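You operate a simulated robot arm through the tools that you are given. There is no shell and no other tool. Be economical: measure what you need, move in short steps, check, and stop when the job is done.

The job below is to be done with a simulated two-armed robot. You get a single attempt, and the scene is never put back.

## Task
On the top of the blue bench, fold the cloth in half.

Only the result counts: the job must be done as asked and must still hold three seconds after the hand-in. Knocking over, shifting, dropping, spilling or breaking anything else fails it. Flat cloth is picked up by pressing the open fingertips on it (5 to 10 N) and closing them slowly along it; thin cloth reads only 2 to 8 mm in the jaws.

## Robot
Two 7-joint arms with two-finger grippers on one trunk, on a base that drives. Base frame: it is fixed to the floor where the robot stands at the start and does not move with it; the origin is under the middle of the robot, x ahead of it, y to its left, z up; the surface under the hand at the start is at about z = 0.86. Units: m, degrees, N and s.
The left shoulder is at the start at [0.106, 0.216, 1.08], the right one opposite. With the tool pointing down near the work surface each hand reaches from about 0.32 to 0.84 m from the robot's upright axis, wherever it stands, measured 20 degrees to its own side. Places, roughly: top of the blue bench [0.6, 0, 0.9]. Payload 3.18 kg a hand.
Tool frame (each hand has its own): the origin (TCP) lies between the finger pads and is the grasp point; the fingertips stand 0.03 m ahead of it; z points along the fingers, y is the line along which they close. Largest opening 0.144 m; the body of the gripper starts 0.103 m behind the TCP.
Orientation is told as [roll, pitch, yaw] about the base's x, y, z axes, in that order, counted from this pose: with the fingers straight down and closing along the base's y, the tool's x points along the base's -x, its y along +y and its z along -z.

## Interface
- The arms move only by the tool move_arm. It takes "left_targets", "right_targets" or both (then of equal length, played together; a hand with none holds still); each is a list of rows, each a list of 3 entries, a list of its own where there are three numbers: the shift along the base's x, y, z in units of 150 mm (1.0 is 150 mm), then the turn, a rotation vector about the base's x, y, z in units of 45 degrees (1.0 is 45 degrees), then the opening, from 0 (shut) to 1 (fully open). In form: [[[dx, dy, dz], [ax, ay, az], grip], ...]. A call has 1 to 12 rows; each row is the pose to reach, as a shift and turn from the pose commanded when the call began. A call with a number of a shift or a turn outside -1 to 1 is refused whole. A row lasts 0.2 s, in which the tool goes at most 0.05 m and 8.6 degrees; a call with a longer step from one row to the next is refused whole, and so is a gripper value outside its range. A pose out of reach is approached as far as the arm can. The call stops where the force on the tool passes 40 N (or 10 N more than at its start, if that is more) or the arm is blocked; 0.2 s more then pass. The fingers move at their own pace and stop on an object; they squeeze with about 30 N. The grip force told is the motor's: it shows also when the fingers shut on nothing. Time passes only in rows, and 0.2 s behind the last, so rows that repeat a pose let the fingers close. It gives the time, the measured TCP pose, the force on the tool (base axes), the opening and the grip force at its end, in the units of the frame above (readings bear some noise), with the torque about the TCP (base axes, N m) and any sound that the robot's microphone picked up.
- Cameras (640 x 400 px; columns grow to the right, rows downward): "scene" is now at [0.2111, 0.028, 1.2619]; the picture's right is [0.33, -0.94, 0.00], its down [-0.58, -0.20, -0.79] and it looks along [0.75, 0.26, -0.61] (base axes); focal length 253 px, centre (320, 200). "left" rides on the left gripper at [0.076, -0.016, -0.143] in its tool frame; the picture's right is [0.21, 0.98, 0.00], its down [-0.84, 0.18, -0.51] and it looks along [-0.50, 0.11, 0.86] (tool axes); focal length 218 px, centre (320, 200). "right" rides on the right gripper at [0.076, 0.016, -0.143] in its tool frame; the picture's right is [-0.21, 0.98, 0.00], its down [-0.84, -0.18, -0.51] and it looks along [-0.50, -0.11, 0.86] (tool axes); focal length 218 px, centre (320, 200). There is no depth. A picture from a camera that has moved, and an enlarged one, comes with that camera's place and axes in the base frame and with its lens.
- camera(camera): a new picture of that camera. The clock stands still meanwhile.
- raise_lower(by): slides the trunk up (or, below 0, down) by that many m; the arms and the scene camera ride with it, the base frame stays. It gives what a move gives, with no picture.
- base_move(legs): drives the robot by 1 to 6 legs, each [ahead, left, turn to the left] in m, m and degrees, along the robot's own axes; the way and the turn of a leg run together, so that a leg with both is an arc; at most 1.5 m and 180 degrees a leg. The arms and the cameras ride along, it lands a little off, and it stops where it bumps. It gives what a move gives.
- aim_head(pan, tilt): turns the head with the scene camera to pan (to the left, within 80 degrees either way) and tilt (down, from -29 to 69), counted from straight ahead of the robot. It gives what a move gives.
- zoom(camera, box): a new picture of the part [left, top, right, bottom] of that camera's present view, enlarged. The clock stands still meanwhile.
- finish_job(): hands the job in; it is judged then, once.

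Work in short steps. Places have to be worked out from the pictures, the camera data and where the tool is seen: move nearer, look again, correct. Check each grasp and each placing, and mend what went wrong. You have 120 turns and 92 pictures in all, those below and enlarged ones among them. Open the grippers and draw the arms clear of the work before you hand the job in, unless the task says otherwise; then end with one line.

The tools are called after ">>>" as name(argument=value, ...) on one line, values as JSON. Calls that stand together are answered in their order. move_arm: Moves the arms, as the interface text tells. Its arguments: {"type":"object","properties":{"left_targets":{"type":"array"},"right_targets":{"type":"array"}},"required":[]} The other tools are called the same way: raise_lower (by) slides the trunk up or down; base_move (legs) drives the base; aim_head (pan, tilt) turns the head that bears the scene camera; camera (camera) takes a picture; zoom (camera, box) takes an enlarged picture of a part of a camera's view; finish_job () hands the job in.

At the start:

```text
time: 0.0
left_tcp_pos: [0.4353, 0.4138, 1.0459]
left_ee_rot: [0.0, 0.0, 0.0]
left_ft_force: [-0.1, -0.1, 0.6]
left_ft_torque: [-0.01, -0.01, -0.02]
left_gripper_width: 0.1442
left_finger_force: 0.0
right_tcp_pos: [0.4173, -0.0307, 1.0463]
right_ee_rot: [0.0, 0.0, 0.0]
right_ft_force: [0.1, 0.1, -0.1]
right_ft_torque: [0.04, -0.02, -0.01]
right_gripper_width: 0.1439
right_finger_force: 0.0
trunk travel left (down, up): [-0.164, 0.205]
robot x, y, heading: [-0.0017, -0.0018, -0.1]
head pan, tilt: [19.5, 37.7]
```

scene: 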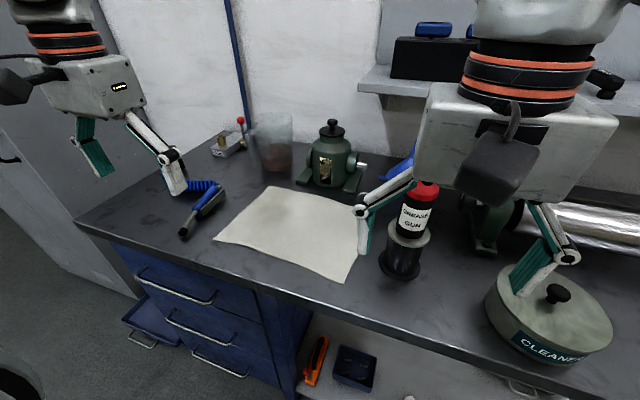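
right: 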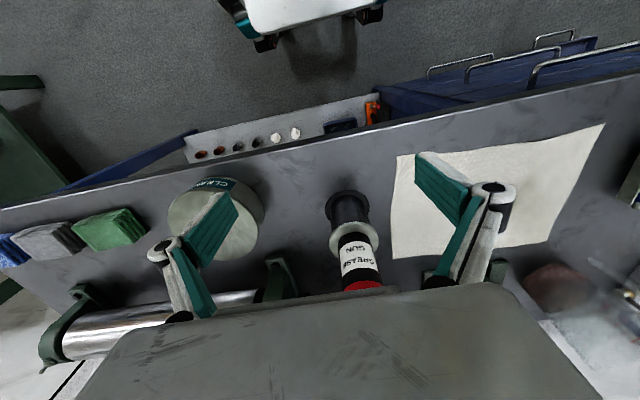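
left: 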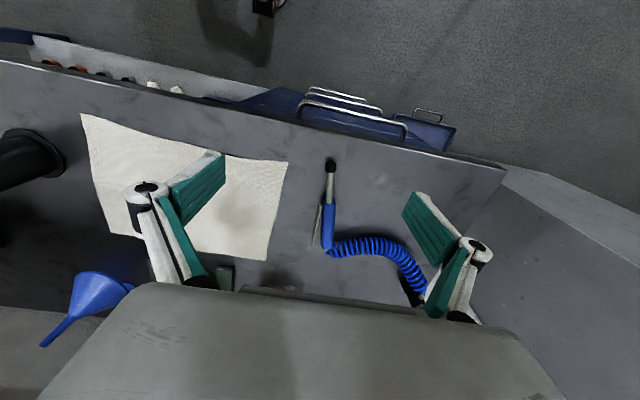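

Both camera views agree on the cloth corners: near-left (.495,.372), near-right (.482,.077), far-right (.70,.06), far-left (.717,.353). I'll pinch the two near corners and fold them onto the far edge, so first I move both hands above them with the fingers partly open.

>>> move_arm(left_targets=[[[0.08, -0.08, 0], [0, 0, 0], 0.35], [[0.16, -0.16, 0], [0, 0, 0], 0.35], [[0.25, -0.23, -0.1], [0, 0, 0], 0.35], [[0.33, -0.31, -0.3], [0, 0, 0], 0.35], [[0.41, -0.39, -0.48], [0, 0, 0], 0.35], [[0.493, -0.46, -0.64], [0, 0, 0], 0.35]], right_targets=[[[0, 0.3, 0], [0, 0, 0], 0.35], [[0, 0.6, 0], [0, 0, 0], 0.35], [[0, 0.907, 0], [0, 0, 0], 0.35], [[0.2, 0.907, -0.2], [0, 0, 0], 0.35], [[0.4, 0.907, -0.42], [0, 0, 0], 0.35], [[0.527, 0.907, -0.64], [0, 0, 0], 0.35]])

>>> camera(camera="scene")

>>> camera(camera="right")

>>> camera(camera="left")

```text
time: 1.4
left_tcp_pos: [0.5104, 0.3438, 0.9489]
left_ee_rot: [0.0, 0.1, 0.1]
left_ft_force: [0.7, -0.3, 0.1]
left_ft_torque: [0.02, 0.04, 0.01]
left_gripper_width: 0.0504
left_finger_force: 0.0
right_tcp_pos: [0.5015, 0.1033, 0.9485]
right_ee_rot: [0.0, 0.2, 0.0]
right_ft_force: [-0.4, 0.4, -0.4]
right_ft_torque: [0.03, 0.07, 0.02]
right_gripper_width: 0.0503
right_finger_force: 0.1
trunk travel left (down, up): [-0.164, 0.205]
robot x, y, heading: [-0.0017, -0.0013, -0.2]
head pan, tilt: [19.5, 37.7]
```

```text
88 pictures are left
camera scene: at [0.2131, 0.0278, 1.2612], right [0.33, -0.94, 0.0], down [-0.58, -0.2, -0.79], along [0.74, 0.26, -0.61], focal length 253 px, centre (320, 200)
```

scene: 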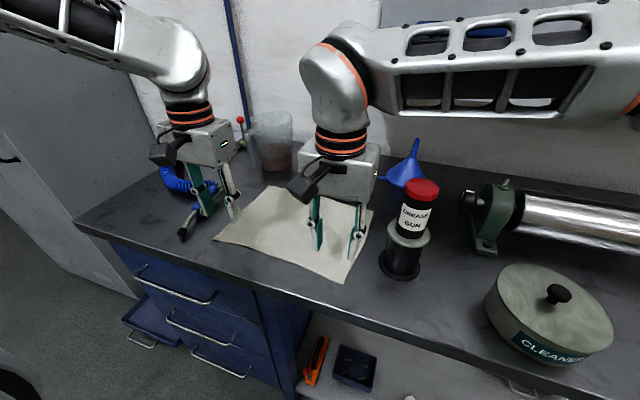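

```text
87 pictures are left
camera right: at [0.4251, 0.1186, 1.0911], right [0.21, 0.98, 0.0], down [0.84, -0.18, 0.51], along [0.49, -0.11, -0.86], focal length 218 px, centre (320, 200)
```

right: 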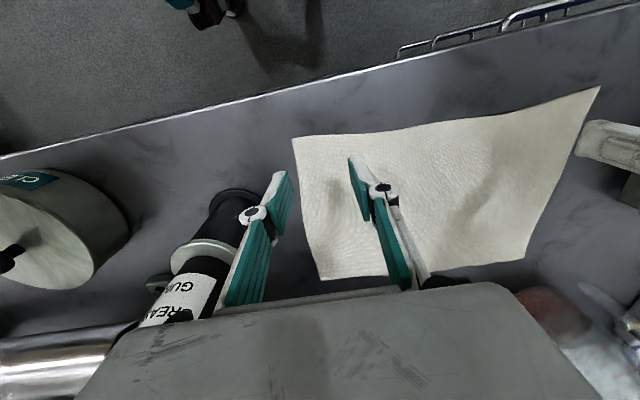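

```text
86 pictures are left
camera left: at [0.4339, 0.3275, 1.0899], right [-0.21, 0.98, 0.0], down [0.84, 0.18, 0.51], along [0.49, 0.11, -0.86], focal length 218 px, centre (320, 200)
```

left: 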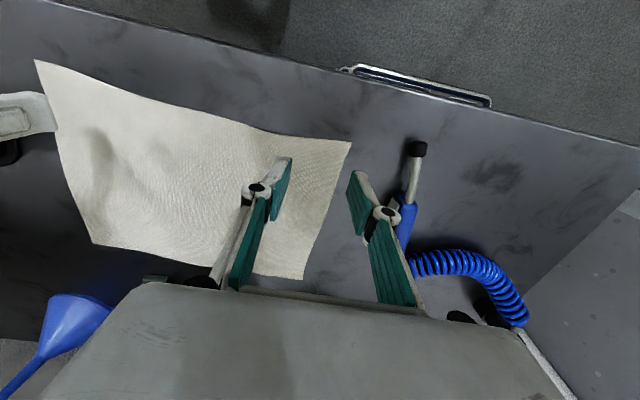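

Corners are confirmed at right C≈(.477,.076) and left B≈(.489,.374), and each pair of fingers has one finger over the cloth near its corner. I lower both hands to just above the surface, with a small correction in x.

>>> move_arm(left_targets=[[[-0.03, 0.01, -0.12], [0, 0, 0], 0.35], [[-0.05, 0.01, -0.24], [0, 0, 0], 0.35], [[-0.05, 0.01, -0.345], [0, 0, 0], 0.35], [[-0.05, 0.01, -0.345], [0, 0, 0], 0.35]], right_targets=[[[-0.03, 0.01, -0.12], [0, 0, 0], 0.35], [[-0.05, 0.01, -0.24], [0, 0, 0], 0.35], [[-0.05, 0.01, -0.345], [0, 0, 0], 0.35], [[-0.05, 0.01, -0.345], [0, 0, 0], 0.35]])

>>> camera(camera="right")

>>> camera(camera="left")

```text
time: 2.4
left_tcp_pos: [0.5013, 0.3452, 0.9001]
left_ee_rot: [0.0, -0.2, 0.0]
left_ft_force: [-0.2, 0.0, 0.8]
left_ft_torque: [0.0, -0.01, 0.02]
left_gripper_width: 0.0502
left_finger_force: 0.1
right_tcp_pos: [0.4905, 0.1057, 0.9023]
right_ee_rot: [0.0, 0.0, 0.0]
right_ft_force: [0.9, 0.4, 0.1]
right_ft_torque: [0.01, 0.01, 0.02]
right_gripper_width: 0.0503
right_finger_force: 0.0
trunk travel left (down, up): [-0.164, 0.205]
robot x, y, heading: [-0.0018, -0.001, -0.1]
head pan, tilt: [19.5, 37.7]
```

```text
85 pictures are left
camera right: at [0.4146, 0.1197, 1.0439], right [0.21, 0.98, 0.0], down [0.84, -0.18, 0.51], along [0.5, -0.11, -0.86], focal length 218 px, centre (320, 200)
```

right: 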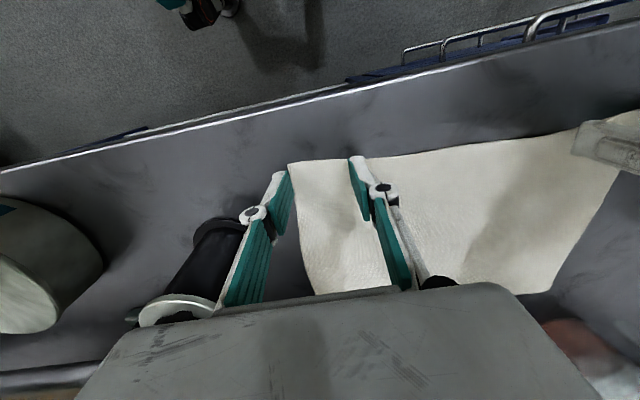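

```text
84 pictures are left
camera left: at [0.4238, 0.3279, 1.0406], right [-0.21, 0.98, 0.0], down [0.84, 0.18, 0.51], along [0.5, 0.11, -0.86], focal length 218 px, centre (320, 200)
```

left: 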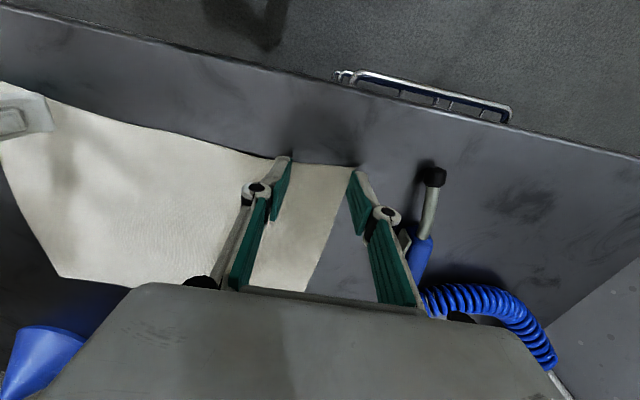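

The outer fingertips sit right at the side edges of the cloth, so I shift both hands about 10 mm inward and 6 mm further on, then lower by about 8 mm.

>>> move_arm(left_targets=[[[0.04, -0.06, 0], [0, 0, 0], 0.35], [[0.04, -0.06, -0.03], [0, 0, 0], 0.35], [[0.04, -0.06, -0.055], [0, 0, 0], 0.35], [[0.04, -0.06, -0.055], [0, 0, 0], 0.35]], right_targets=[[[0.05, 0.06, 0], [0, 0, 0], 0.35], [[0.05, 0.06, -0.03], [0, 0, 0], 0.35], [[0.05, 0.06, -0.06], [0, 0, 0], 0.35], [[0.05, 0.06, -0.06], [0, 0, 0], 0.35]])

>>> zoom(camera="right", box=[220, 100, 460, 250])

>>> zoom(camera="left", box=[200, 100, 440, 250])

```text
time: 3.4
left_tcp_pos: [0.507, 0.3355, 0.8925]
left_ee_rot: [0.0, 0.0, 0.1]
left_ft_force: [0.8, -0.7, 1.8]
left_ft_torque: [0.02, -0.02, -0.02]
left_gripper_width: 0.0504
left_finger_force: 0.0
right_tcp_pos: [0.4982, 0.1145, 0.8911]
right_ee_rot: [0.1, 0.0, 0.0]
right_ft_force: [-0.4, 0.6, 2.9]
right_ft_torque: [-0.03, 0.0, -0.02]
right_gripper_width: 0.0502
right_finger_force: 0.1
trunk travel left (down, up): [-0.164, 0.205]
robot x, y, heading: [0.0009, -0.0002, -0.0]
head pan, tilt: [19.5, 37.7]
```

```text
2.67 times, centred on (340, 175) of right
camera zoom: at [0.4217, 0.1299, 1.0337], right [0.21, 0.98, 0.0], down [0.84, -0.18, 0.51], along [0.5, -0.11, -0.86], focal length 582 px, centre (267, 267)
```

zoom: 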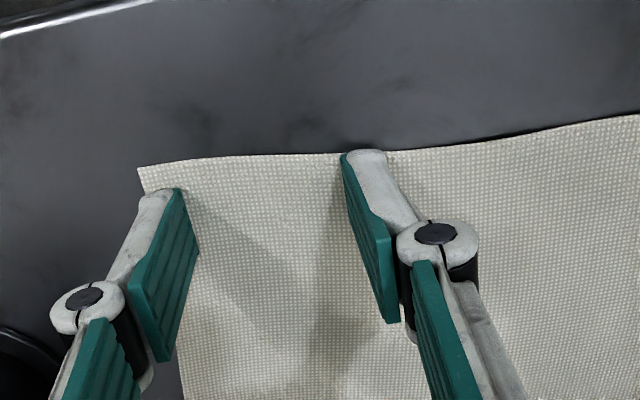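

```text
2.67 times, centred on (320, 175) of left
camera zoom: at [0.4302, 0.3191, 1.0319], right [-0.21, 0.98, 0.0], down [0.84, 0.18, 0.51], along [0.5, 0.11, -0.86], focal length 582 px, centre (320, 267)
```

zoom: 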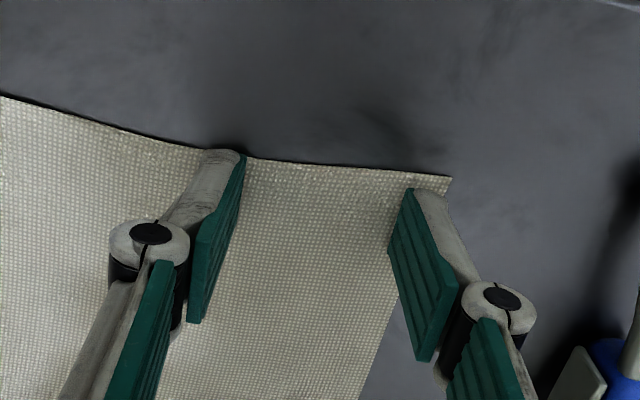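

Both fingertip pairs are on the cloth corners with light contact (2–3 N). I shift 3 mm further on and press a little more.

>>> move_arm(left_targets=[[[0.02, 0, 0], [0, 0, 0], 0.35], [[0.02, 0, -0.015], [0, 0, 0], 0.35], [[0.02, 0, -0.02], [0, 0, 0], 0.35], [[0.02, 0, -0.02], [0, 0, 0], 0.35]], right_targets=[[[0.02, 0, 0], [0, 0, 0], 0.35], [[0.02, 0, -0.015], [0, 0, 0], 0.35], [[0.02, 0, -0.015], [0, 0, 0], 0.35], [[0.02, 0, -0.015], [0, 0, 0], 0.35]])

```text
time: 4.4
left_tcp_pos: [0.5094, 0.3358, 0.8887]
left_ee_rot: [0.0, -0.4, 0.1]
left_ft_force: [-0.4, -4.4, 26.5]
left_ft_torque: [-0.64, 0.1, 0.03]
left_gripper_width: 0.0508
left_finger_force: 8.3
right_tcp_pos: [0.5003, 0.1158, 0.8903]
right_ee_rot: [0.2, -0.3, 0.0]
right_ft_force: [0.0, 4.7, 19.0]
right_ft_torque: [0.49, 0.08, -0.03]
right_gripper_width: 0.0486
right_finger_force: 7.5
trunk travel left (down, up): [-0.164, 0.205]
robot x, y, heading: [0.0017, 0.0018, -0.1]
head pan, tilt: [19.5, 37.7]
```

Pressing at 26 N and 19 N is too hard, so I ease both hands up by about 2 mm and 1.5 mm.

>>> move_arm(left_targets=[[[0, 0, 0.014], [0, 0, 0], 0.35], [[0, 0, 0.014], [0, 0, 0], 0.35]], right_targets=[[[0, 0, 0.01], [0, 0, 0], 0.35], [[0, 0, 0.01], [0, 0, 0], 0.35]])

```text
time: 5.0
left_tcp_pos: [0.5094, 0.3365, 0.8918]
left_ee_rot: [0.0, -0.2, 0.0]
left_ft_force: [0.4, -1.6, 21.7]
left_ft_torque: [-0.24, 0.1, 0.04]
left_gripper_width: 0.0476
left_finger_force: 0.1
right_tcp_pos: [0.4994, 0.1137, 0.8908]
right_ee_rot: [0.2, -0.2, 0.1]
right_ft_force: [-0.2, 5.1, 20.3]
right_ft_torque: [0.62, 0.12, -0.03]
right_gripper_width: 0.0489
right_finger_force: 7.5
trunk travel left (down, up): [-0.164, 0.205]
robot x, y, heading: [-0.0002, -0.0021, -0.0]
head pan, tilt: [19.5, 37.7]
```

The force still reads about 20 N, so I raise both by another 1.5 mm.

>>> move_arm(left_targets=[[[0, 0, 0.01], [0, 0, 0], 0.35], [[0, 0, 0.01], [0, 0, 0], 0.35], [[0, 0, 0.01], [0, 0, 0], 0.35]], right_targets=[[[0, 0, 0.01], [0, 0, 0], 0.35], [[0, 0, 0.01], [0, 0, 0], 0.35], [[0, 0, 0.01], [0, 0, 0], 0.35]])

```text
time: 5.8
left_tcp_pos: [0.5107, 0.3386, 0.8913]
left_ee_rot: [0.1, 0.0, 0.0]
left_ft_force: [-0.7, -0.7, 12.0]
left_ft_torque: [-0.11, -0.01, -0.03]
left_gripper_width: 0.0508
left_finger_force: 0.0
right_tcp_pos: [0.5008, 0.1152, 0.8913]
right_ee_rot: [0.0, 0.0, -0.1]
right_ft_force: [-0.9, 0.3, 9.7]
right_ft_torque: [0.16, 0.05, 0.02]
right_gripper_width: 0.0509
right_finger_force: 0.1
trunk travel left (down, up): [-0.164, 0.205]
robot x, y, heading: [0.0004, 0.001, 0.0]
head pan, tilt: [19.5, 37.7]
```

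Now about 10–12 N. I close the fingers slowly along the cloth.

>>> move_arm(left_targets=[[[0, 0, 0.003], [0, 0, 0], 0.31], [[0, 0, 0.003], [0, 0, 0], 0.27], [[0, 0, 0.003], [0, 0, 0], 0.23], [[0, 0, 0.003], [0, 0, 0], 0.19], [[0, 0, 0.003], [0, 0, 0], 0.15], [[0, 0, 0.003], [0, 0, 0], 0.11], [[0, 0, 0.003], [0, 0, 0], 0.07], [[0, 0, 0.003], [0, 0, 0], 0.03], [[0, 0, 0.003], [0, 0, 0], 0], [[0, 0, 0.003], [0, 0, 0], 0], [[0, 0, 0.003], [0, 0, 0], 0]], right_targets=[[[0, 0, 0], [0, 0, 0], 0.31], [[0, 0, 0], [0, 0, 0], 0.27], [[0, 0, 0], [0, 0, 0], 0.23], [[0, 0, 0], [0, 0, 0], 0.19], [[0, 0, 0], [0, 0, 0], 0.15], [[0, 0, 0], [0, 0, 0], 0.11], [[0, 0, 0], [0, 0, 0], 0.07], [[0, 0, 0], [0, 0, 0], 0.03], [[0, 0, 0], [0, 0, 0], 0], [[0, 0, 0], [0, 0, 0], 0], [[0, 0, 0], [0, 0, 0], 0]])

>>> camera(camera="right")

>>> camera(camera="left")

```text
time: 8.2
left_tcp_pos: [0.5106, 0.336, 0.8923]
left_ee_rot: [-0.1, 0.0, 0.0]
left_ft_force: [-1.2, -0.8, 0.4]
left_ft_torque: [-1.04, -0.64, -0.15]
left_gripper_width: 0.0007
left_finger_force: 26.4
right_tcp_pos: [0.5015, 0.1157, 0.8915]
right_ee_rot: [0.0, -0.1, -0.1]
right_ft_force: [0.4, 1.4, -0.2]
right_ft_torque: [-0.11, 0.03, -0.02]
right_gripper_width: 0.0039
right_finger_force: 39.1
trunk travel left (down, up): [-0.164, 0.205]
robot x, y, heading: [-0.002, 0.0003, 0.2]
head pan, tilt: [19.5, 37.7]
```

```text
81 pictures are left
camera right: at [0.4247, 0.1302, 1.0336], right [0.21, 0.98, 0.0], down [0.84, -0.18, 0.51], along [0.5, -0.11, -0.86], focal length 218 px, centre (320, 200)
```

right: 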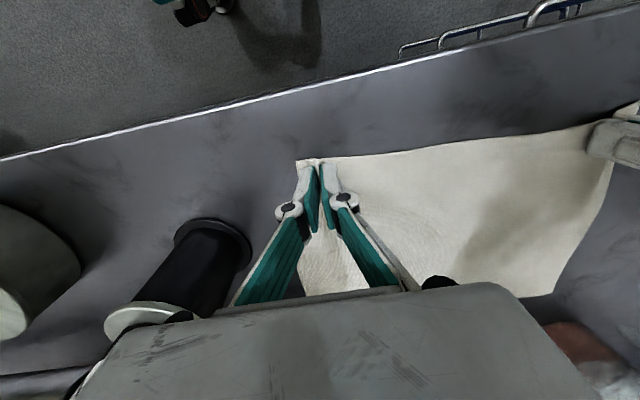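

```text
80 pictures are left
camera left: at [0.434, 0.3208, 1.0317], right [-0.21, 0.98, 0.0], down [0.84, 0.18, 0.51], along [0.5, 0.11, -0.86], focal length 218 px, centre (320, 200)
```

left: 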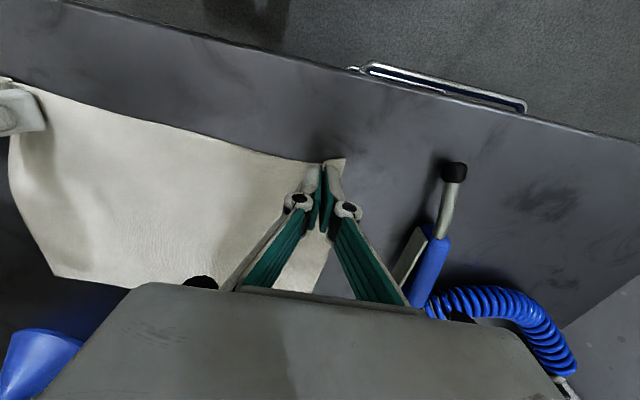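

The right hand has cloth (3.9 mm) but the left closed on nothing (0.7 mm). I lift the left slightly, reopen it and press again, with the right holding still.

>>> move_arm(left_targets=[[[0, 0, 0.06], [0, 0, 0], 0], [[0, 0, 0.06], [0, 0, 0], 0.35], [[0, 0, 0.06], [0, 0, 0], 0.35], [[0, 0.02, 0.02], [0, 0, 0], 0.35], [[0, 0.02, -0.004], [0, 0, 0], 0.35], [[0, 0.02, -0.004], [0, 0, 0], 0.35], [[0, 0.02, -0.004], [0, 0, 0], 0.35]])

>>> zoom(camera="left", box=[200, 100, 440, 250])

```text
time: 9.8
left_tcp_pos: [0.5106, 0.3405, 0.8905]
left_ee_rot: [0.1, -0.1, 0.0]
left_ft_force: [-0.6, 0.6, 3.3]
left_ft_torque: [-0.09, 0.04, 0.0]
left_gripper_width: 0.0504
left_finger_force: 0.7
right_tcp_pos: [0.5007, 0.1151, 0.8895]
right_ee_rot: [0.0, 0.0, 0.0]
right_ft_force: [0.1, 0.0, 1.3]
right_ft_torque: [-0.07, -0.02, 0.01]
right_gripper_width: 0.0043
right_finger_force: 40.4
trunk travel left (down, up): [-0.164, 0.205]
robot x, y, heading: [0.0003, 0.0014, -0.1]
head pan, tilt: [19.5, 37.7]
```

```text
2.67 times, centred on (320, 175) of left
camera zoom: at [0.4332, 0.3241, 1.0317], right [-0.21, 0.98, 0.0], down [0.84, 0.18, 0.51], along [0.5, 0.11, -0.86], focal length 582 px, centre (320, 267)
```

zoom: 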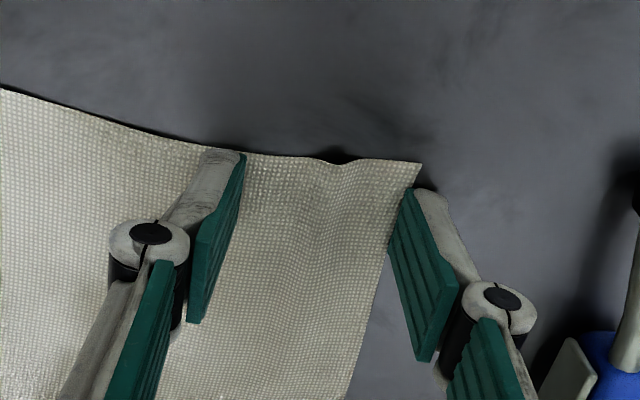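

A ruck has formed but the outer finger is now off the cloth. I lift, shift 11 mm inward with a slightly smaller opening, and press.

>>> move_arm(left_targets=[[[0, 0, 0.05], [0, 0, 0], 0.32], [[0, -0.073, 0.05], [0, 0, 0], 0.32], [[0, -0.073, 0.01], [0, 0, 0], 0.32], [[0, -0.073, -0.007], [0, 0, 0], 0.32], [[0, -0.073, -0.007], [0, 0, 0], 0.32], [[0, -0.073, -0.007], [0, 0, 0], 0.32]])

>>> zoom(camera="left", box=[200, 100, 440, 250])

```text
time: 11.2
left_tcp_pos: [0.5103, 0.3288, 0.8916]
left_ee_rot: [-0.1, -0.3, 0.1]
left_ft_force: [0.7, -3.9, 16.3]
left_ft_torque: [-0.3, 0.12, 0.03]
left_gripper_width: 0.0435
left_finger_force: 6.9
right_tcp_pos: [0.5011, 0.1154, 0.8922]
right_ee_rot: [0.0, -0.1, 0.0]
right_ft_force: [-0.2, 1.1, -1.4]
right_ft_torque: [-0.05, 0.0, 0.01]
right_gripper_width: 0.0068
right_finger_force: 32.9
trunk travel left (down, up): [-0.164, 0.205]
robot x, y, heading: [0.0013, -0.0012, -0.1]
head pan, tilt: [19.5, 37.7]
```

```text
2.67 times, centred on (320, 175) of left
camera zoom: at [0.432, 0.3116, 1.0312], right [-0.21, 0.98, 0.0], down [0.84, 0.18, 0.51], along [0.5, 0.11, -0.86], focal length 582 px, centre (320, 267)
```

zoom: 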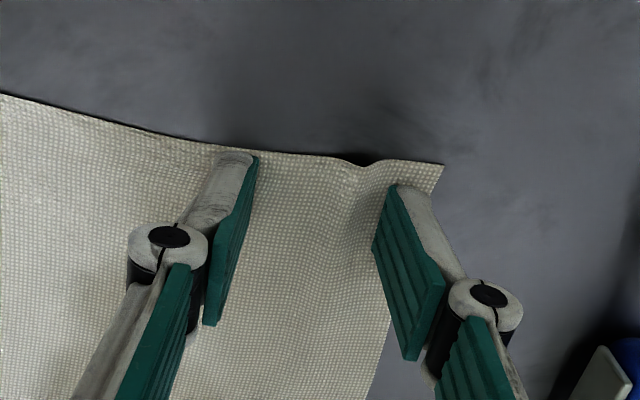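

Both left fingertips are on cloth with a ruck between them, at 16 N. I close slowly at this height.

>>> move_arm(left_targets=[[[0, 0, 0.004], [0, 0, 0], 0.28], [[0, 0, 0.004], [0, 0, 0], 0.24], [[0, 0, 0.003], [0, 0, 0], 0.2], [[0, 0, 0.002], [0, 0, 0], 0.16], [[0, 0, 0.0], [0, 0, 0], 0.12], [[0, 0, 0.0], [0, 0, 0], 0.08], [[0, 0, 0], [0, 0, 0], 0.04], [[0, 0, 0], [0, 0, 0], 0], [[0, 0, 0], [0, 0, 0], 0], [[0, 0, 0], [0, 0, 0], 0]])

>>> zoom(camera="left", box=[200, 100, 440, 250])

```text
time: 13.4
left_tcp_pos: [0.5085, 0.3299, 0.8894]
left_ee_rot: [0.0, 0.0, 0.0]
left_ft_force: [0.6, 0.4, -0.4]
left_ft_torque: [-0.01, 0.05, -0.03]
left_gripper_width: 0.0048
left_finger_force: 29.1
right_tcp_pos: [0.5003, 0.1156, 0.8908]
right_ee_rot: [0.0, 0.0, 0.0]
right_ft_force: [0.3, -0.8, 1.4]
right_ft_torque: [0.02, -0.01, -0.02]
right_gripper_width: 0.004
right_finger_force: 24.4
trunk travel left (down, up): [-0.164, 0.205]
robot x, y, heading: [0.0009, -0.0, -0.1]
head pan, tilt: [19.5, 37.7]
```

```text
2.67 times, centred on (320, 175) of left
camera zoom: at [0.4323, 0.3128, 1.0305], right [-0.21, 0.98, 0.0], down [0.84, 0.18, 0.51], along [0.5, 0.11, -0.86], focal length 582 px, centre (320, 267)
```

zoom: 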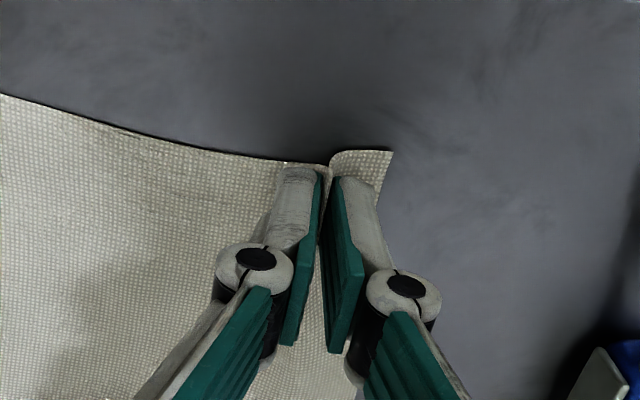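

Both hands now hold cloth (4.8 mm and 4.0 mm). I lift 45 mm straight up with a slight move ahead to test the grip.

>>> move_arm(left_targets=[[[0, 0, 0.08], [0, 0, 0], 0], [[0.03, 0, 0.16], [0, 0, 0], 0], [[0.07, 0, 0.23], [0, 0, 0], 0], [[0.1, 0, 0.3], [0, 0, 0], 0]], right_targets=[[[0, 0, 0.08], [0, 0, 0], 0], [[0.03, 0, 0.16], [0, 0, 0], 0], [[0.07, 0, 0.23], [0, 0, 0], 0], [[0.1, 0, 0.3], [0, 0, 0], 0]])

>>> camera(camera="scene")

>>> camera(camera="right")

>>> camera(camera="left")

```text
time: 14.4
left_tcp_pos: [0.5256, 0.3278, 0.9351]
left_ee_rot: [0.0, -0.1, 0.2]
left_ft_force: [-1.2, -0.1, 0.3]
left_ft_torque: [-0.12, -0.09, 0.03]
left_gripper_width: 0.0033
left_finger_force: 24.7
right_tcp_pos: [0.5128, 0.1153, 0.937]
right_ee_rot: [0.0, -0.1, 0.1]
right_ft_force: [1.1, 0.0, 0.5]
right_ft_torque: [0.0, 0.01, -0.01]
right_gripper_width: 0.0052
right_finger_force: 41.3
trunk travel left (down, up): [-0.164, 0.205]
robot x, y, heading: [-0.0002, 0.0015, -0.1]
head pan, tilt: [19.5, 37.7]
```

```text
76 pictures are left
camera scene: at [0.2107, 0.0282, 1.262], right [0.33, -0.94, 0.0], down [-0.58, -0.2, -0.79], along [0.75, 0.26, -0.61], focal length 253 px, centre (320, 200)
```

scene: 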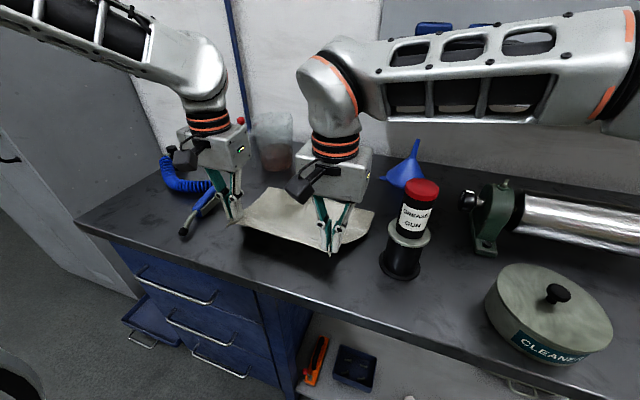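

```text
75 pictures are left
camera right: at [0.4376, 0.13, 1.079], right [0.21, 0.98, 0.0], down [0.84, -0.18, 0.51], along [0.5, -0.11, -0.86], focal length 218 px, centre (320, 200)
```

right: 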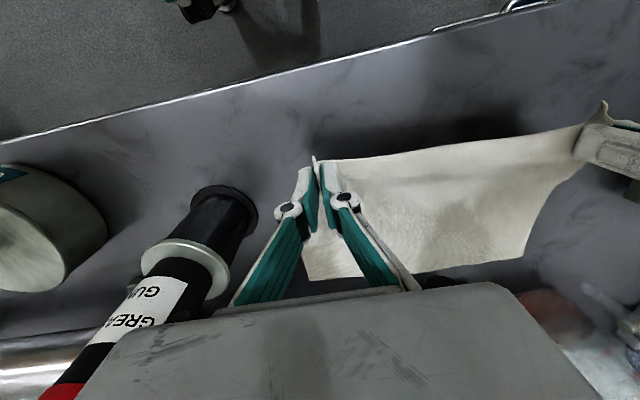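

```text
74 pictures are left
camera left: at [0.4486, 0.3125, 1.0762], right [-0.21, 0.98, 0.0], down [0.84, 0.18, 0.51], along [0.5, 0.11, -0.86], focal length 218 px, centre (320, 200)
```

left: 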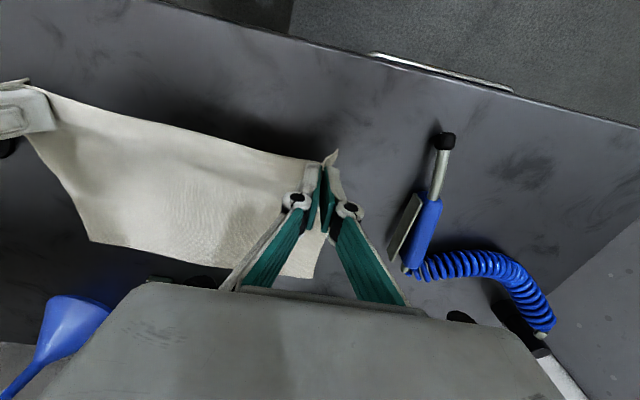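

The edge is held at both ends and hangs cleanly. I swing both hands forward along a half-circle of about 92 mm radius, to about 130°.

>>> move_arm(left_targets=[[[0.05, 0, 0.093], [0, 0, 0], 0], [[0.127, -0.01, 0.167], [0, 0, 0], 0], [[0.213, -0.02, 0.233], [0, 0, 0], 0], [[0.313, -0.03, 0.273], [0, 0, 0], 0], [[0.413, -0.04, 0.307], [0, 0, 0], 0], [[0.52, -0.05, 0.313], [0, 0, 0], 0], [[0.627, -0.06, 0.307], [0, 0, 0], 0], [[0.727, -0.07, 0.273], [0, 0, 0], 0], [[0.827, -0.075, 0.233], [0, 0, 0], 0], [[0.913, -0.08, 0.167], [0, 0, 0], 0]], right_targets=[[[0.05, 0, 0.093], [0, 0, 0], 0], [[0.127, -0.01, 0.167], [0, 0, 0], 0], [[0.213, -0.02, 0.233], [0, 0, 0], 0], [[0.313, -0.03, 0.273], [0, 0, 0], 0], [[0.413, -0.04, 0.307], [0, 0, 0], 0], [[0.52, -0.05, 0.313], [0, 0, 0], 0], [[0.627, -0.06, 0.307], [0, 0, 0], 0], [[0.727, -0.07, 0.273], [0, 0, 0], 0], [[0.827, -0.075, 0.233], [0, 0, 0], 0], [[0.913, -0.08, 0.167], [0, 0, 0], 0]])

>>> camera(camera="scene")

>>> camera(camera="right")

>>> camera(camera="left")

```text
time: 16.4
left_tcp_pos: [0.6451, 0.3157, 0.9737]
left_ee_rot: [-0.2, 0.0, 0.0]
left_ft_force: [-0.1, -6.0, 1.6]
left_ft_torque: [-0.17, -0.01, 0.07]
left_gripper_width: 0.0041
left_finger_force: 37.3
right_tcp_pos: [0.6468, 0.0991, 1.0413]
right_ee_rot: [11.2, 0.9, -2.0]
right_ft_force: [-0.2, 5.5, -0.6]
right_ft_torque: [0.27, -0.03, -0.02]
right_gripper_width: 0.0008
right_finger_force: 27.3
trunk travel left (down, up): [-0.164, 0.205]
robot x, y, heading: [-0.0011, -0.0013, -0.1]
head pan, tilt: [19.5, 37.7]
stopped in row 9 (right hand): the arm was blocked; the commanded pose is now the measured one
```

```text
73 pictures are left
camera scene: at [0.2112, 0.0274, 1.2619], right [0.33, -0.94, 0.0], down [-0.58, -0.2, -0.79], along [0.75, 0.26, -0.61], focal length 253 px, centre (320, 200)
```

scene: 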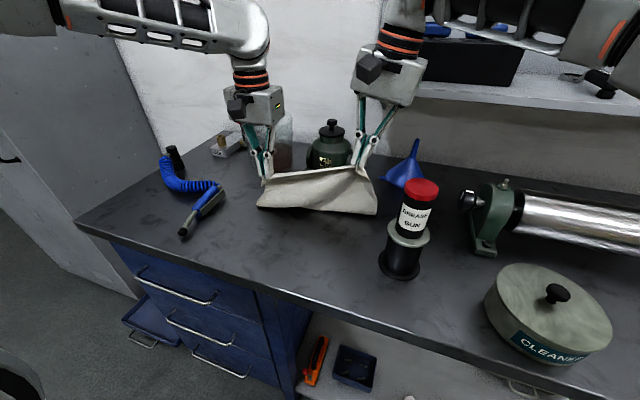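

```text
72 pictures are left
camera right: at [0.573, 0.088, 1.1857], right [0.25, 0.95, 0.19], down [0.84, -0.3, 0.45], along [0.48, 0.05, -0.87], focal length 218 px, centre (320, 200)
```

right: 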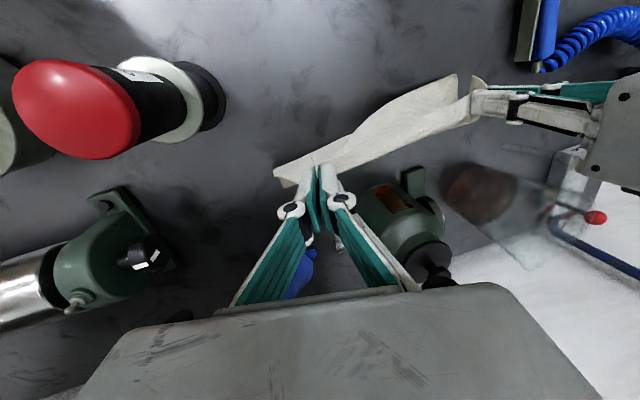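

```text
71 pictures are left
camera left: at [0.5672, 0.2995, 1.1128], right [-0.21, 0.98, 0.0], down [0.84, 0.18, 0.51], along [0.5, 0.1, -0.86], focal length 218 px, centre (320, 200)
```

left: 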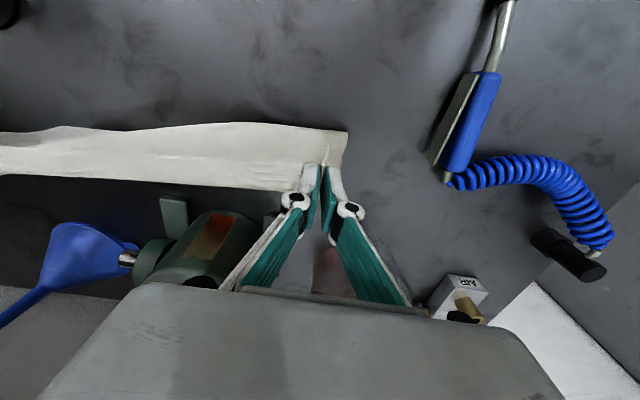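

The right arm was blocked, probably at a joint limit: it rose to z 1.04 with an 11° roll. I zoom in to check whether it still holds the cloth.

>>> zoom(camera="scene", box=[220, 70, 460, 220])

>>> zoom(camera="right", box=[220, 80, 540, 280])

```text
2.67 times, centred on (340, 145) of scene
camera zoom: at [0.2112, 0.0274, 1.2619], right [0.33, -0.94, 0.0], down [-0.58, -0.2, -0.79], along [0.75, 0.26, -0.61], focal length 674 px, centre (267, 347)
```

zoom: 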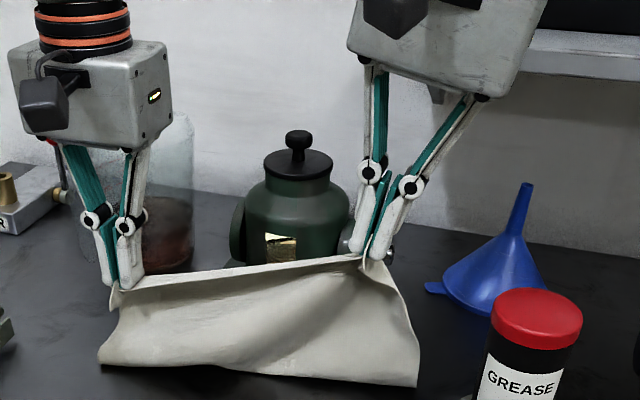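

```text
2.00 times, centred on (380, 180) of right
camera zoom: at [0.573, 0.088, 1.1857], right [0.25, 0.95, 0.19], down [0.84, -0.3, 0.45], along [0.48, 0.05, -0.87], focal length 436 px, centre (200, 240)
```

zoom: 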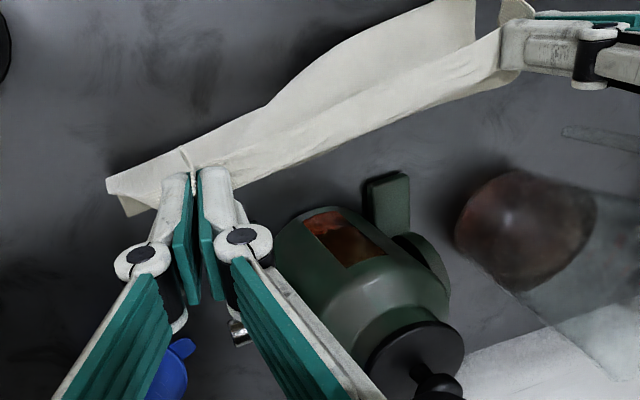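

The right hand still holds the corner, but the cloth has been lifted and dragged out of place. I bring both hands back toward the robot, level and high, and straighten the right tool.

>>> move_arm(left_targets=[[[-0.09, 0.0, 0.1], [0, 0, 0], 0], [[-0.19, 0.0, 0.2], [0, 0, 0], 0], [[-0.28, 0.0, 0.3], [0, 0, 0], 0], [[-0.38, 0.0, 0.4], [0, 0, 0], 0], [[-0.47, 0.0, 0.5], [0, 0, 0], 0], [[-0.57, 0.0, 0.58], [0, 0, 0], 0], [[-0.57, 0.0, 0.58], [0, 0, 0], 0]], right_targets=[[[-0.1, 0.02, 0.03], [-0.04, 0, 0], 0], [[-0.2, 0.03, 0.06], [-0.08, 0, 0.01], 0], [[-0.3, 0.04, 0.09], [-0.12, 0, 0.02], 0], [[-0.4, 0.05, 0.1], [-0.16, -0.01, 0.03], 0], [[-0.5, 0.06, 0.1], [-0.21, -0.02, 0.04], 0], [[-0.58, 0.07, 0.1], [-0.25, -0.02, 0.045], 0], [[-0.58, 0.07, 0.1], [-0.25, -0.02, 0.045], 0]])

>>> camera(camera="scene")

>>> camera(camera="left")

```text
time: 18.0
left_tcp_pos: [0.5596, 0.3177, 1.0573]
left_ee_rot: [0.0, 0.0, -0.1]
left_ft_force: [-0.4, 0.4, -0.1]
left_ft_torque: [-0.05, 0.0, 0.01]
left_gripper_width: 0.0021
left_finger_force: 27.0
right_tcp_pos: [0.5677, 0.1009, 1.0598]
right_ee_rot: [0.8, 0.2, -1.3]
right_ft_force: [-0.2, 0.2, -1.7]
right_ft_torque: [0.05, 0.0, -0.02]
right_gripper_width: 0.0046
right_finger_force: 32.3
trunk travel left (down, up): [-0.164, 0.205]
robot x, y, heading: [0.0035, -0.0008, -0.1]
head pan, tilt: [19.5, 37.7]
```

```text
68 pictures are left
camera scene: at [0.2114, 0.028, 1.2618], right [0.33, -0.94, 0.0], down [-0.58, -0.2, -0.79], along [0.75, 0.26, -0.61], focal length 253 px, centre (320, 200)
```

scene: 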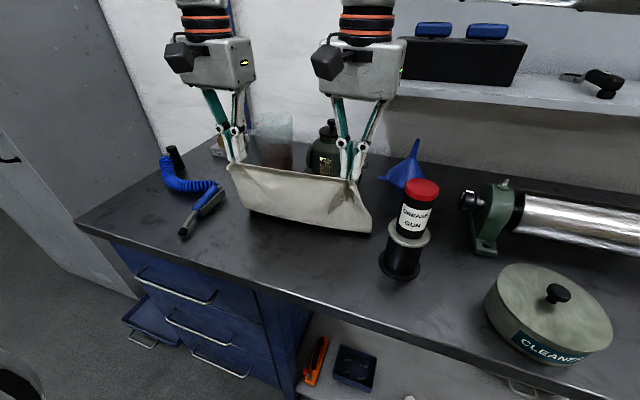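

```text
67 pictures are left
camera left: at [0.482, 0.301, 1.1986], right [-0.21, 0.98, 0.0], down [0.84, 0.18, 0.51], along [0.5, 0.11, -0.86], focal length 218 px, centre (320, 200)
```

left: 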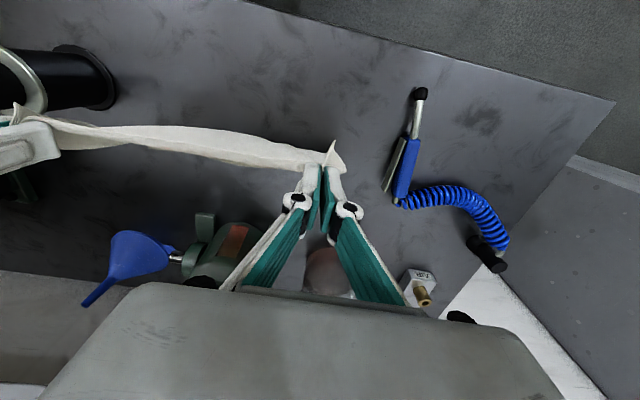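

The cloth now hangs straight from both hands. It is better to fold the other way: lift it clear of the bench, bring it near the robot, lay the lower half forward (+x), then bring the held edge back toward the robot onto the bottom edge. I lift and move back.

>>> move_arm(left_targets=[[[0, 0.0, 0.2], [0, 0, 0], 0], [[-0.05, 0.02, 0.4], [0, 0, 0], 0], [[-0.2, 0.04, 0.5], [0, 0, 0], 0], [[-0.35, 0.06, 0.5], [0, 0, 0], 0], [[-0.5, 0.08, 0.5], [0, 0, 0], 0], [[-0.6, 0.08, 0.5], [0, 0, 0], 0], [[-0.6, 0.08, 0.5], [0, 0, 0], 0], [[-0.6, 0.08, 0.5], [0, 0, 0], 0]], right_targets=[[[0, 0.0, 0.2], [0, 0, 0], 0], [[-0.05, 0.01, 0.4], [0, 0, 0.01], 0], [[-0.2, 0.02, 0.48], [0, 0, 0.02], 0], [[-0.35, 0.03, 0.48], [0, 0, 0.03], 0], [[-0.5, 0.03, 0.48], [-0.015, 0, 0.03], 0], [[-0.65, 0.03, 0.48], [-0.015, 0, 0.03], 0], [[-0.65, 0.03, 0.48], [-0.015, 0, 0.03], 0], [[-0.65, 0.03, 0.48], [-0.015, 0, 0.03], 0]])

>>> camera(camera="scene")

>>> camera(camera="right")

```text
time: 19.8
left_tcp_pos: [0.4925, 0.3363, 1.0718]
left_ee_rot: [-0.1, -0.4, 0.2]
left_ft_force: [-1.2, -0.4, 3.2]
left_ft_torque: [-0.11, -0.15, -0.04]
left_gripper_width: 0.0013
left_finger_force: 32.2
left hand out of reach, approached as far as the arm can: row 1, 2, 3, 4, 5, 6, 7, 8
right_tcp_pos: [0.4549, 0.1181, 1.1309]
right_ee_rot: [-1.4, -0.5, 1.6]
right_ft_force: [-1.7, 1.7, -1.0]
right_ft_torque: [-0.12, -0.21, -0.03]
right_gripper_width: 0.0006
right_finger_force: 27.4
trunk travel left (down, up): [-0.164, 0.205]
robot x, y, heading: [-0.0012, 0.0029, 0.1]
head pan, tilt: [19.5, 37.7]
```

```text
66 pictures are left
camera scene: at [0.2061, 0.0314, 1.2632], right [0.34, -0.94, 0.0], down [-0.57, -0.21, -0.79], along [0.75, 0.26, -0.61], focal length 253 px, centre (320, 200)
```

scene: 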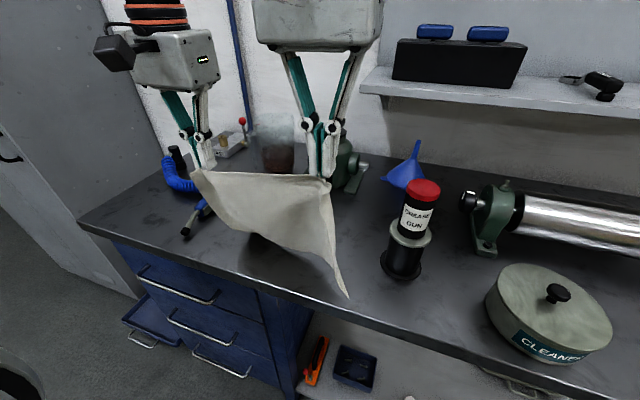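

```text
65 pictures are left
camera right: at [0.3771, 0.1331, 1.2716], right [0.18, 0.98, -0.02], down [0.84, -0.14, 0.52], along [0.51, -0.11, -0.85], focal length 218 px, centre (320, 200)
```

right: 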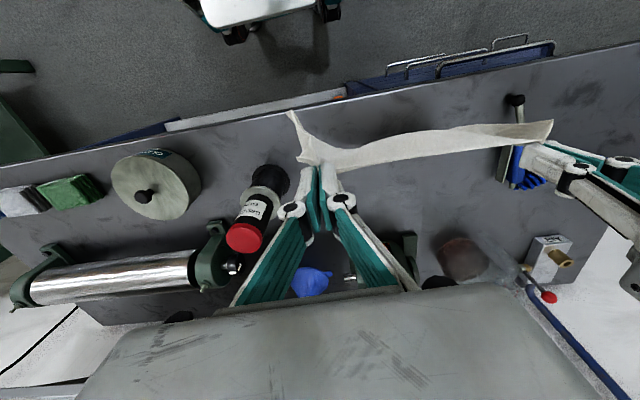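

The left arm has topped out at z 1.07. I raise the trunk 80 mm so the cloth clears the bench and the arms regain room.

>>> raise_lower(by=0.08)

```text
time: 21.0
left_tcp_pos: [0.4987, 0.3302, 1.1506]
left_ee_rot: [0.0, 0.1, 0.0]
left_ft_force: [0.0, -0.4, 1.0]
left_ft_torque: [-0.03, 0.09, 0.0]
left_gripper_width: 0.0021
left_finger_force: 25.1
right_tcp_pos: [0.4631, 0.1141, 1.2175]
right_ee_rot: [0.2, -0.5, 1.3]
right_ft_force: [0.6, -0.5, 0.6]
right_ft_torque: [0.01, 0.06, -0.04]
right_gripper_width: 0.0
right_finger_force: 27.7
trunk travel left (down, up): [-0.244, 0.125]
robot x, y, heading: [0.0015, 0.0019, 0.2]
head pan, tilt: [19.5, 37.7]
```

Now I level both hands at x≈.47, z≈1.13 and look at the cloth.

>>> move_arm(left_targets=[[[-0.06, 0, -0.04], [0, 0, 0], 0], [[-0.12, 0, -0.08], [0, 0, 0], 0], [[-0.19, 0, -0.13], [0, 0, 0], 0], [[-0.19, 0, -0.13], [0, 0, 0], 0], [[-0.19, 0, -0.13], [0, 0, 0], 0], [[-0.19, 0, -0.13], [0, 0, 0], 0]], right_targets=[[[0.02, 0, -0.2], [0, 0, -0.01], 0], [[0.04, -0.02, -0.4], [0, 0, -0.03], 0], [[0.05, -0.03, -0.57], [0, 0, -0.03], 0], [[0.05, -0.03, -0.57], [0, 0, -0.03], 0], [[0.05, -0.03, -0.57], [0, 0, -0.03], 0], [[0.05, -0.03, -0.57], [0, 0, -0.03], 0]])

>>> camera(camera="scene")

>>> camera(camera="left")

```text
time: 22.4
left_tcp_pos: [0.47, 0.3316, 1.1323]
left_ee_rot: [0.0, 0.0, 0.1]
left_ft_force: [0.5, 0.5, 0.0]
left_ft_torque: [0.02, -0.02, 0.02]
left_gripper_width: 0.002
left_finger_force: 25.0
right_tcp_pos: [0.4676, 0.1103, 1.1196]
right_ee_rot: [-1.1, -0.2, 0.2]
right_ft_force: [-0.5, -0.1, -0.6]
right_ft_torque: [0.0, 0.03, -0.02]
right_gripper_width: 0.0
right_finger_force: 24.7
trunk travel left (down, up): [-0.244, 0.125]
robot x, y, heading: [0.0019, 0.0011, 0.0]
head pan, tilt: [19.5, 37.7]
```

```text
64 pictures are left
camera scene: at [0.1472, 0.0282, 1.347], right [0.33, -0.94, 0.0], down [-0.58, -0.2, -0.79], along [0.75, 0.26, -0.61], focal length 253 px, centre (320, 200)
```

scene: 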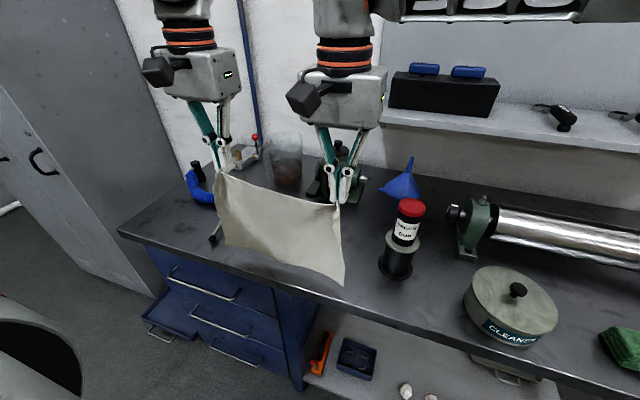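

```text
63 pictures are left
camera left: at [0.3934, 0.3142, 1.2719], right [-0.21, 0.98, 0.0], down [0.84, 0.18, 0.51], along [0.5, 0.11, -0.86], focal length 218 px, centre (320, 200)
```

left: 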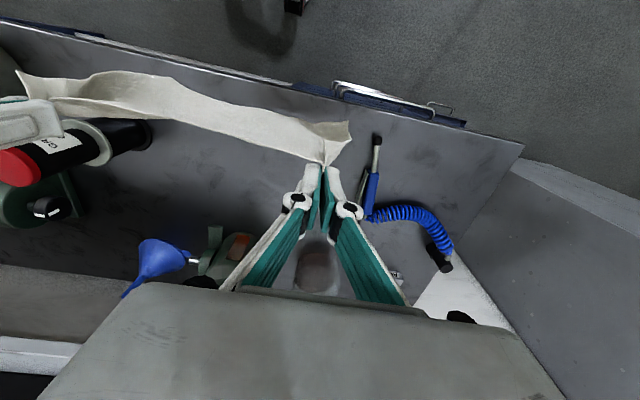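

The cloth hangs flat and square, with its bottom edge just above the bench near x≈.46. I lower while moving forward so that the lower half lays down with its edge toward the robot.

>>> move_arm(left_targets=[[[0.1, 0, -0.11], [0, 0, 0], 0], [[0.2, 0, -0.28], [0, 0, 0], 0], [[0.3, 0, -0.41], [0, 0, 0], 0], [[0.43, 0, -0.55], [0, 0, 0], 0], [[0.57, 0, -0.68], [0, 0, 0], 0], [[0.7, 0, -0.81], [0, 0, 0], 0], [[0.8, 0, -0.88], [0, 0, 0], 0], [[0.8, 0, -0.88], [0, 0, 0], 0]], right_targets=[[[0.1, 0, -0.04], [0, 0, 0], 0], [[0.2, 0, -0.21], [0, 0, 0], 0], [[0.3, 0, -0.34], [0, 0, 0], 0], [[0.43, 0, -0.48], [0, 0, 0], 0], [[0.57, 0, -0.61], [0, 0, 0], 0], [[0.7, 0, -0.74], [0, 0, 0], 0], [[0.8, 0, -0.81], [0, 0, 0], 0], [[0.8, 0, -0.81], [0, 0, 0], 0]])

>>> camera(camera="scene")

>>> camera(camera="left")

>>> camera(camera="right")

```text
time: 24.4
left_tcp_pos: [0.5873, 0.3276, 1.0017]
left_ee_rot: [-0.3, -0.1, -0.1]
left_ft_force: [0.6, -7.9, 4.4]
left_ft_torque: [-0.22, 0.02, 0.13]
left_gripper_width: 0.0006
left_finger_force: 29.6
right_tcp_pos: [0.6176, 0.0879, 1.0467]
right_ee_rot: [6.9, 1.0, -4.1]
right_ft_force: [-1.6, 8.4, -1.7]
right_ft_torque: [0.24, 0.04, -0.13]
right_gripper_width: 0.0001
right_finger_force: 26.1
trunk travel left (down, up): [-0.244, 0.125]
robot x, y, heading: [0.0004, 0.0013, -0.0]
head pan, tilt: [19.5, 37.7]
stopped in row 8 (right hand): the arm was blocked; the commanded pose is now the measured one
```

```text
62 pictures are left
camera scene: at [0.1475, 0.0276, 1.3469], right [0.33, -0.94, 0.0], down [-0.58, -0.2, -0.79], along [0.75, 0.27, -0.61], focal length 253 px, centre (320, 200)
```

scene: 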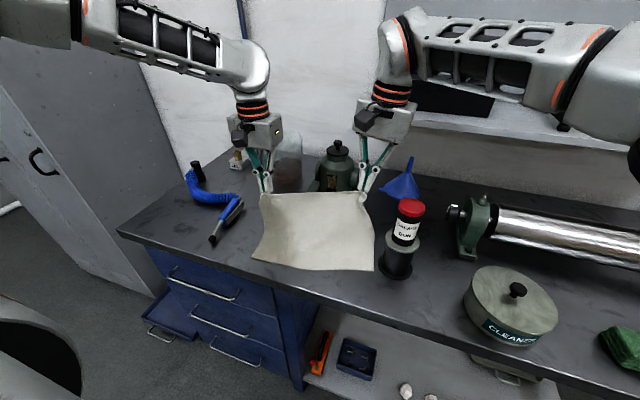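

```text
61 pictures are left
camera left: at [0.5111, 0.312, 1.1408], right [-0.21, 0.98, -0.01], down [0.84, 0.18, 0.51], along [0.5, 0.1, -0.86], focal length 218 px, centre (320, 200)
```

left: 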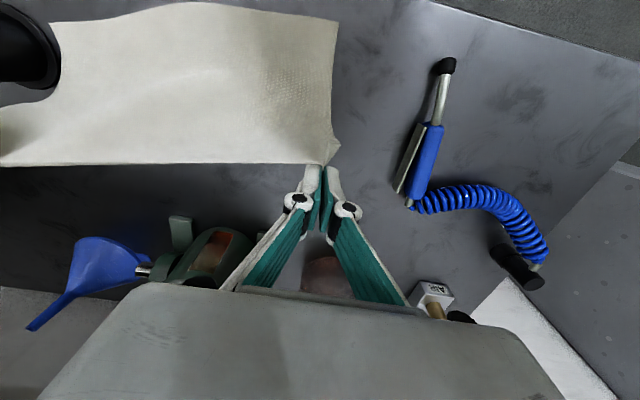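

```text
60 pictures are left
camera right: at [0.5436, 0.0911, 1.1921], right [0.28, 0.95, 0.11], down [0.83, -0.3, 0.47], along [0.48, -0.04, -0.88], focal length 218 px, centre (320, 200)
```

right: 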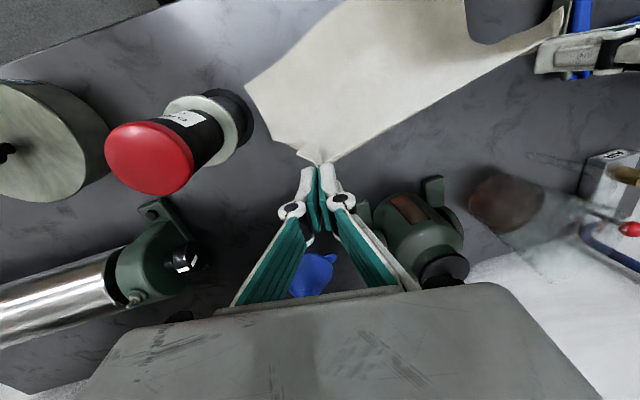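

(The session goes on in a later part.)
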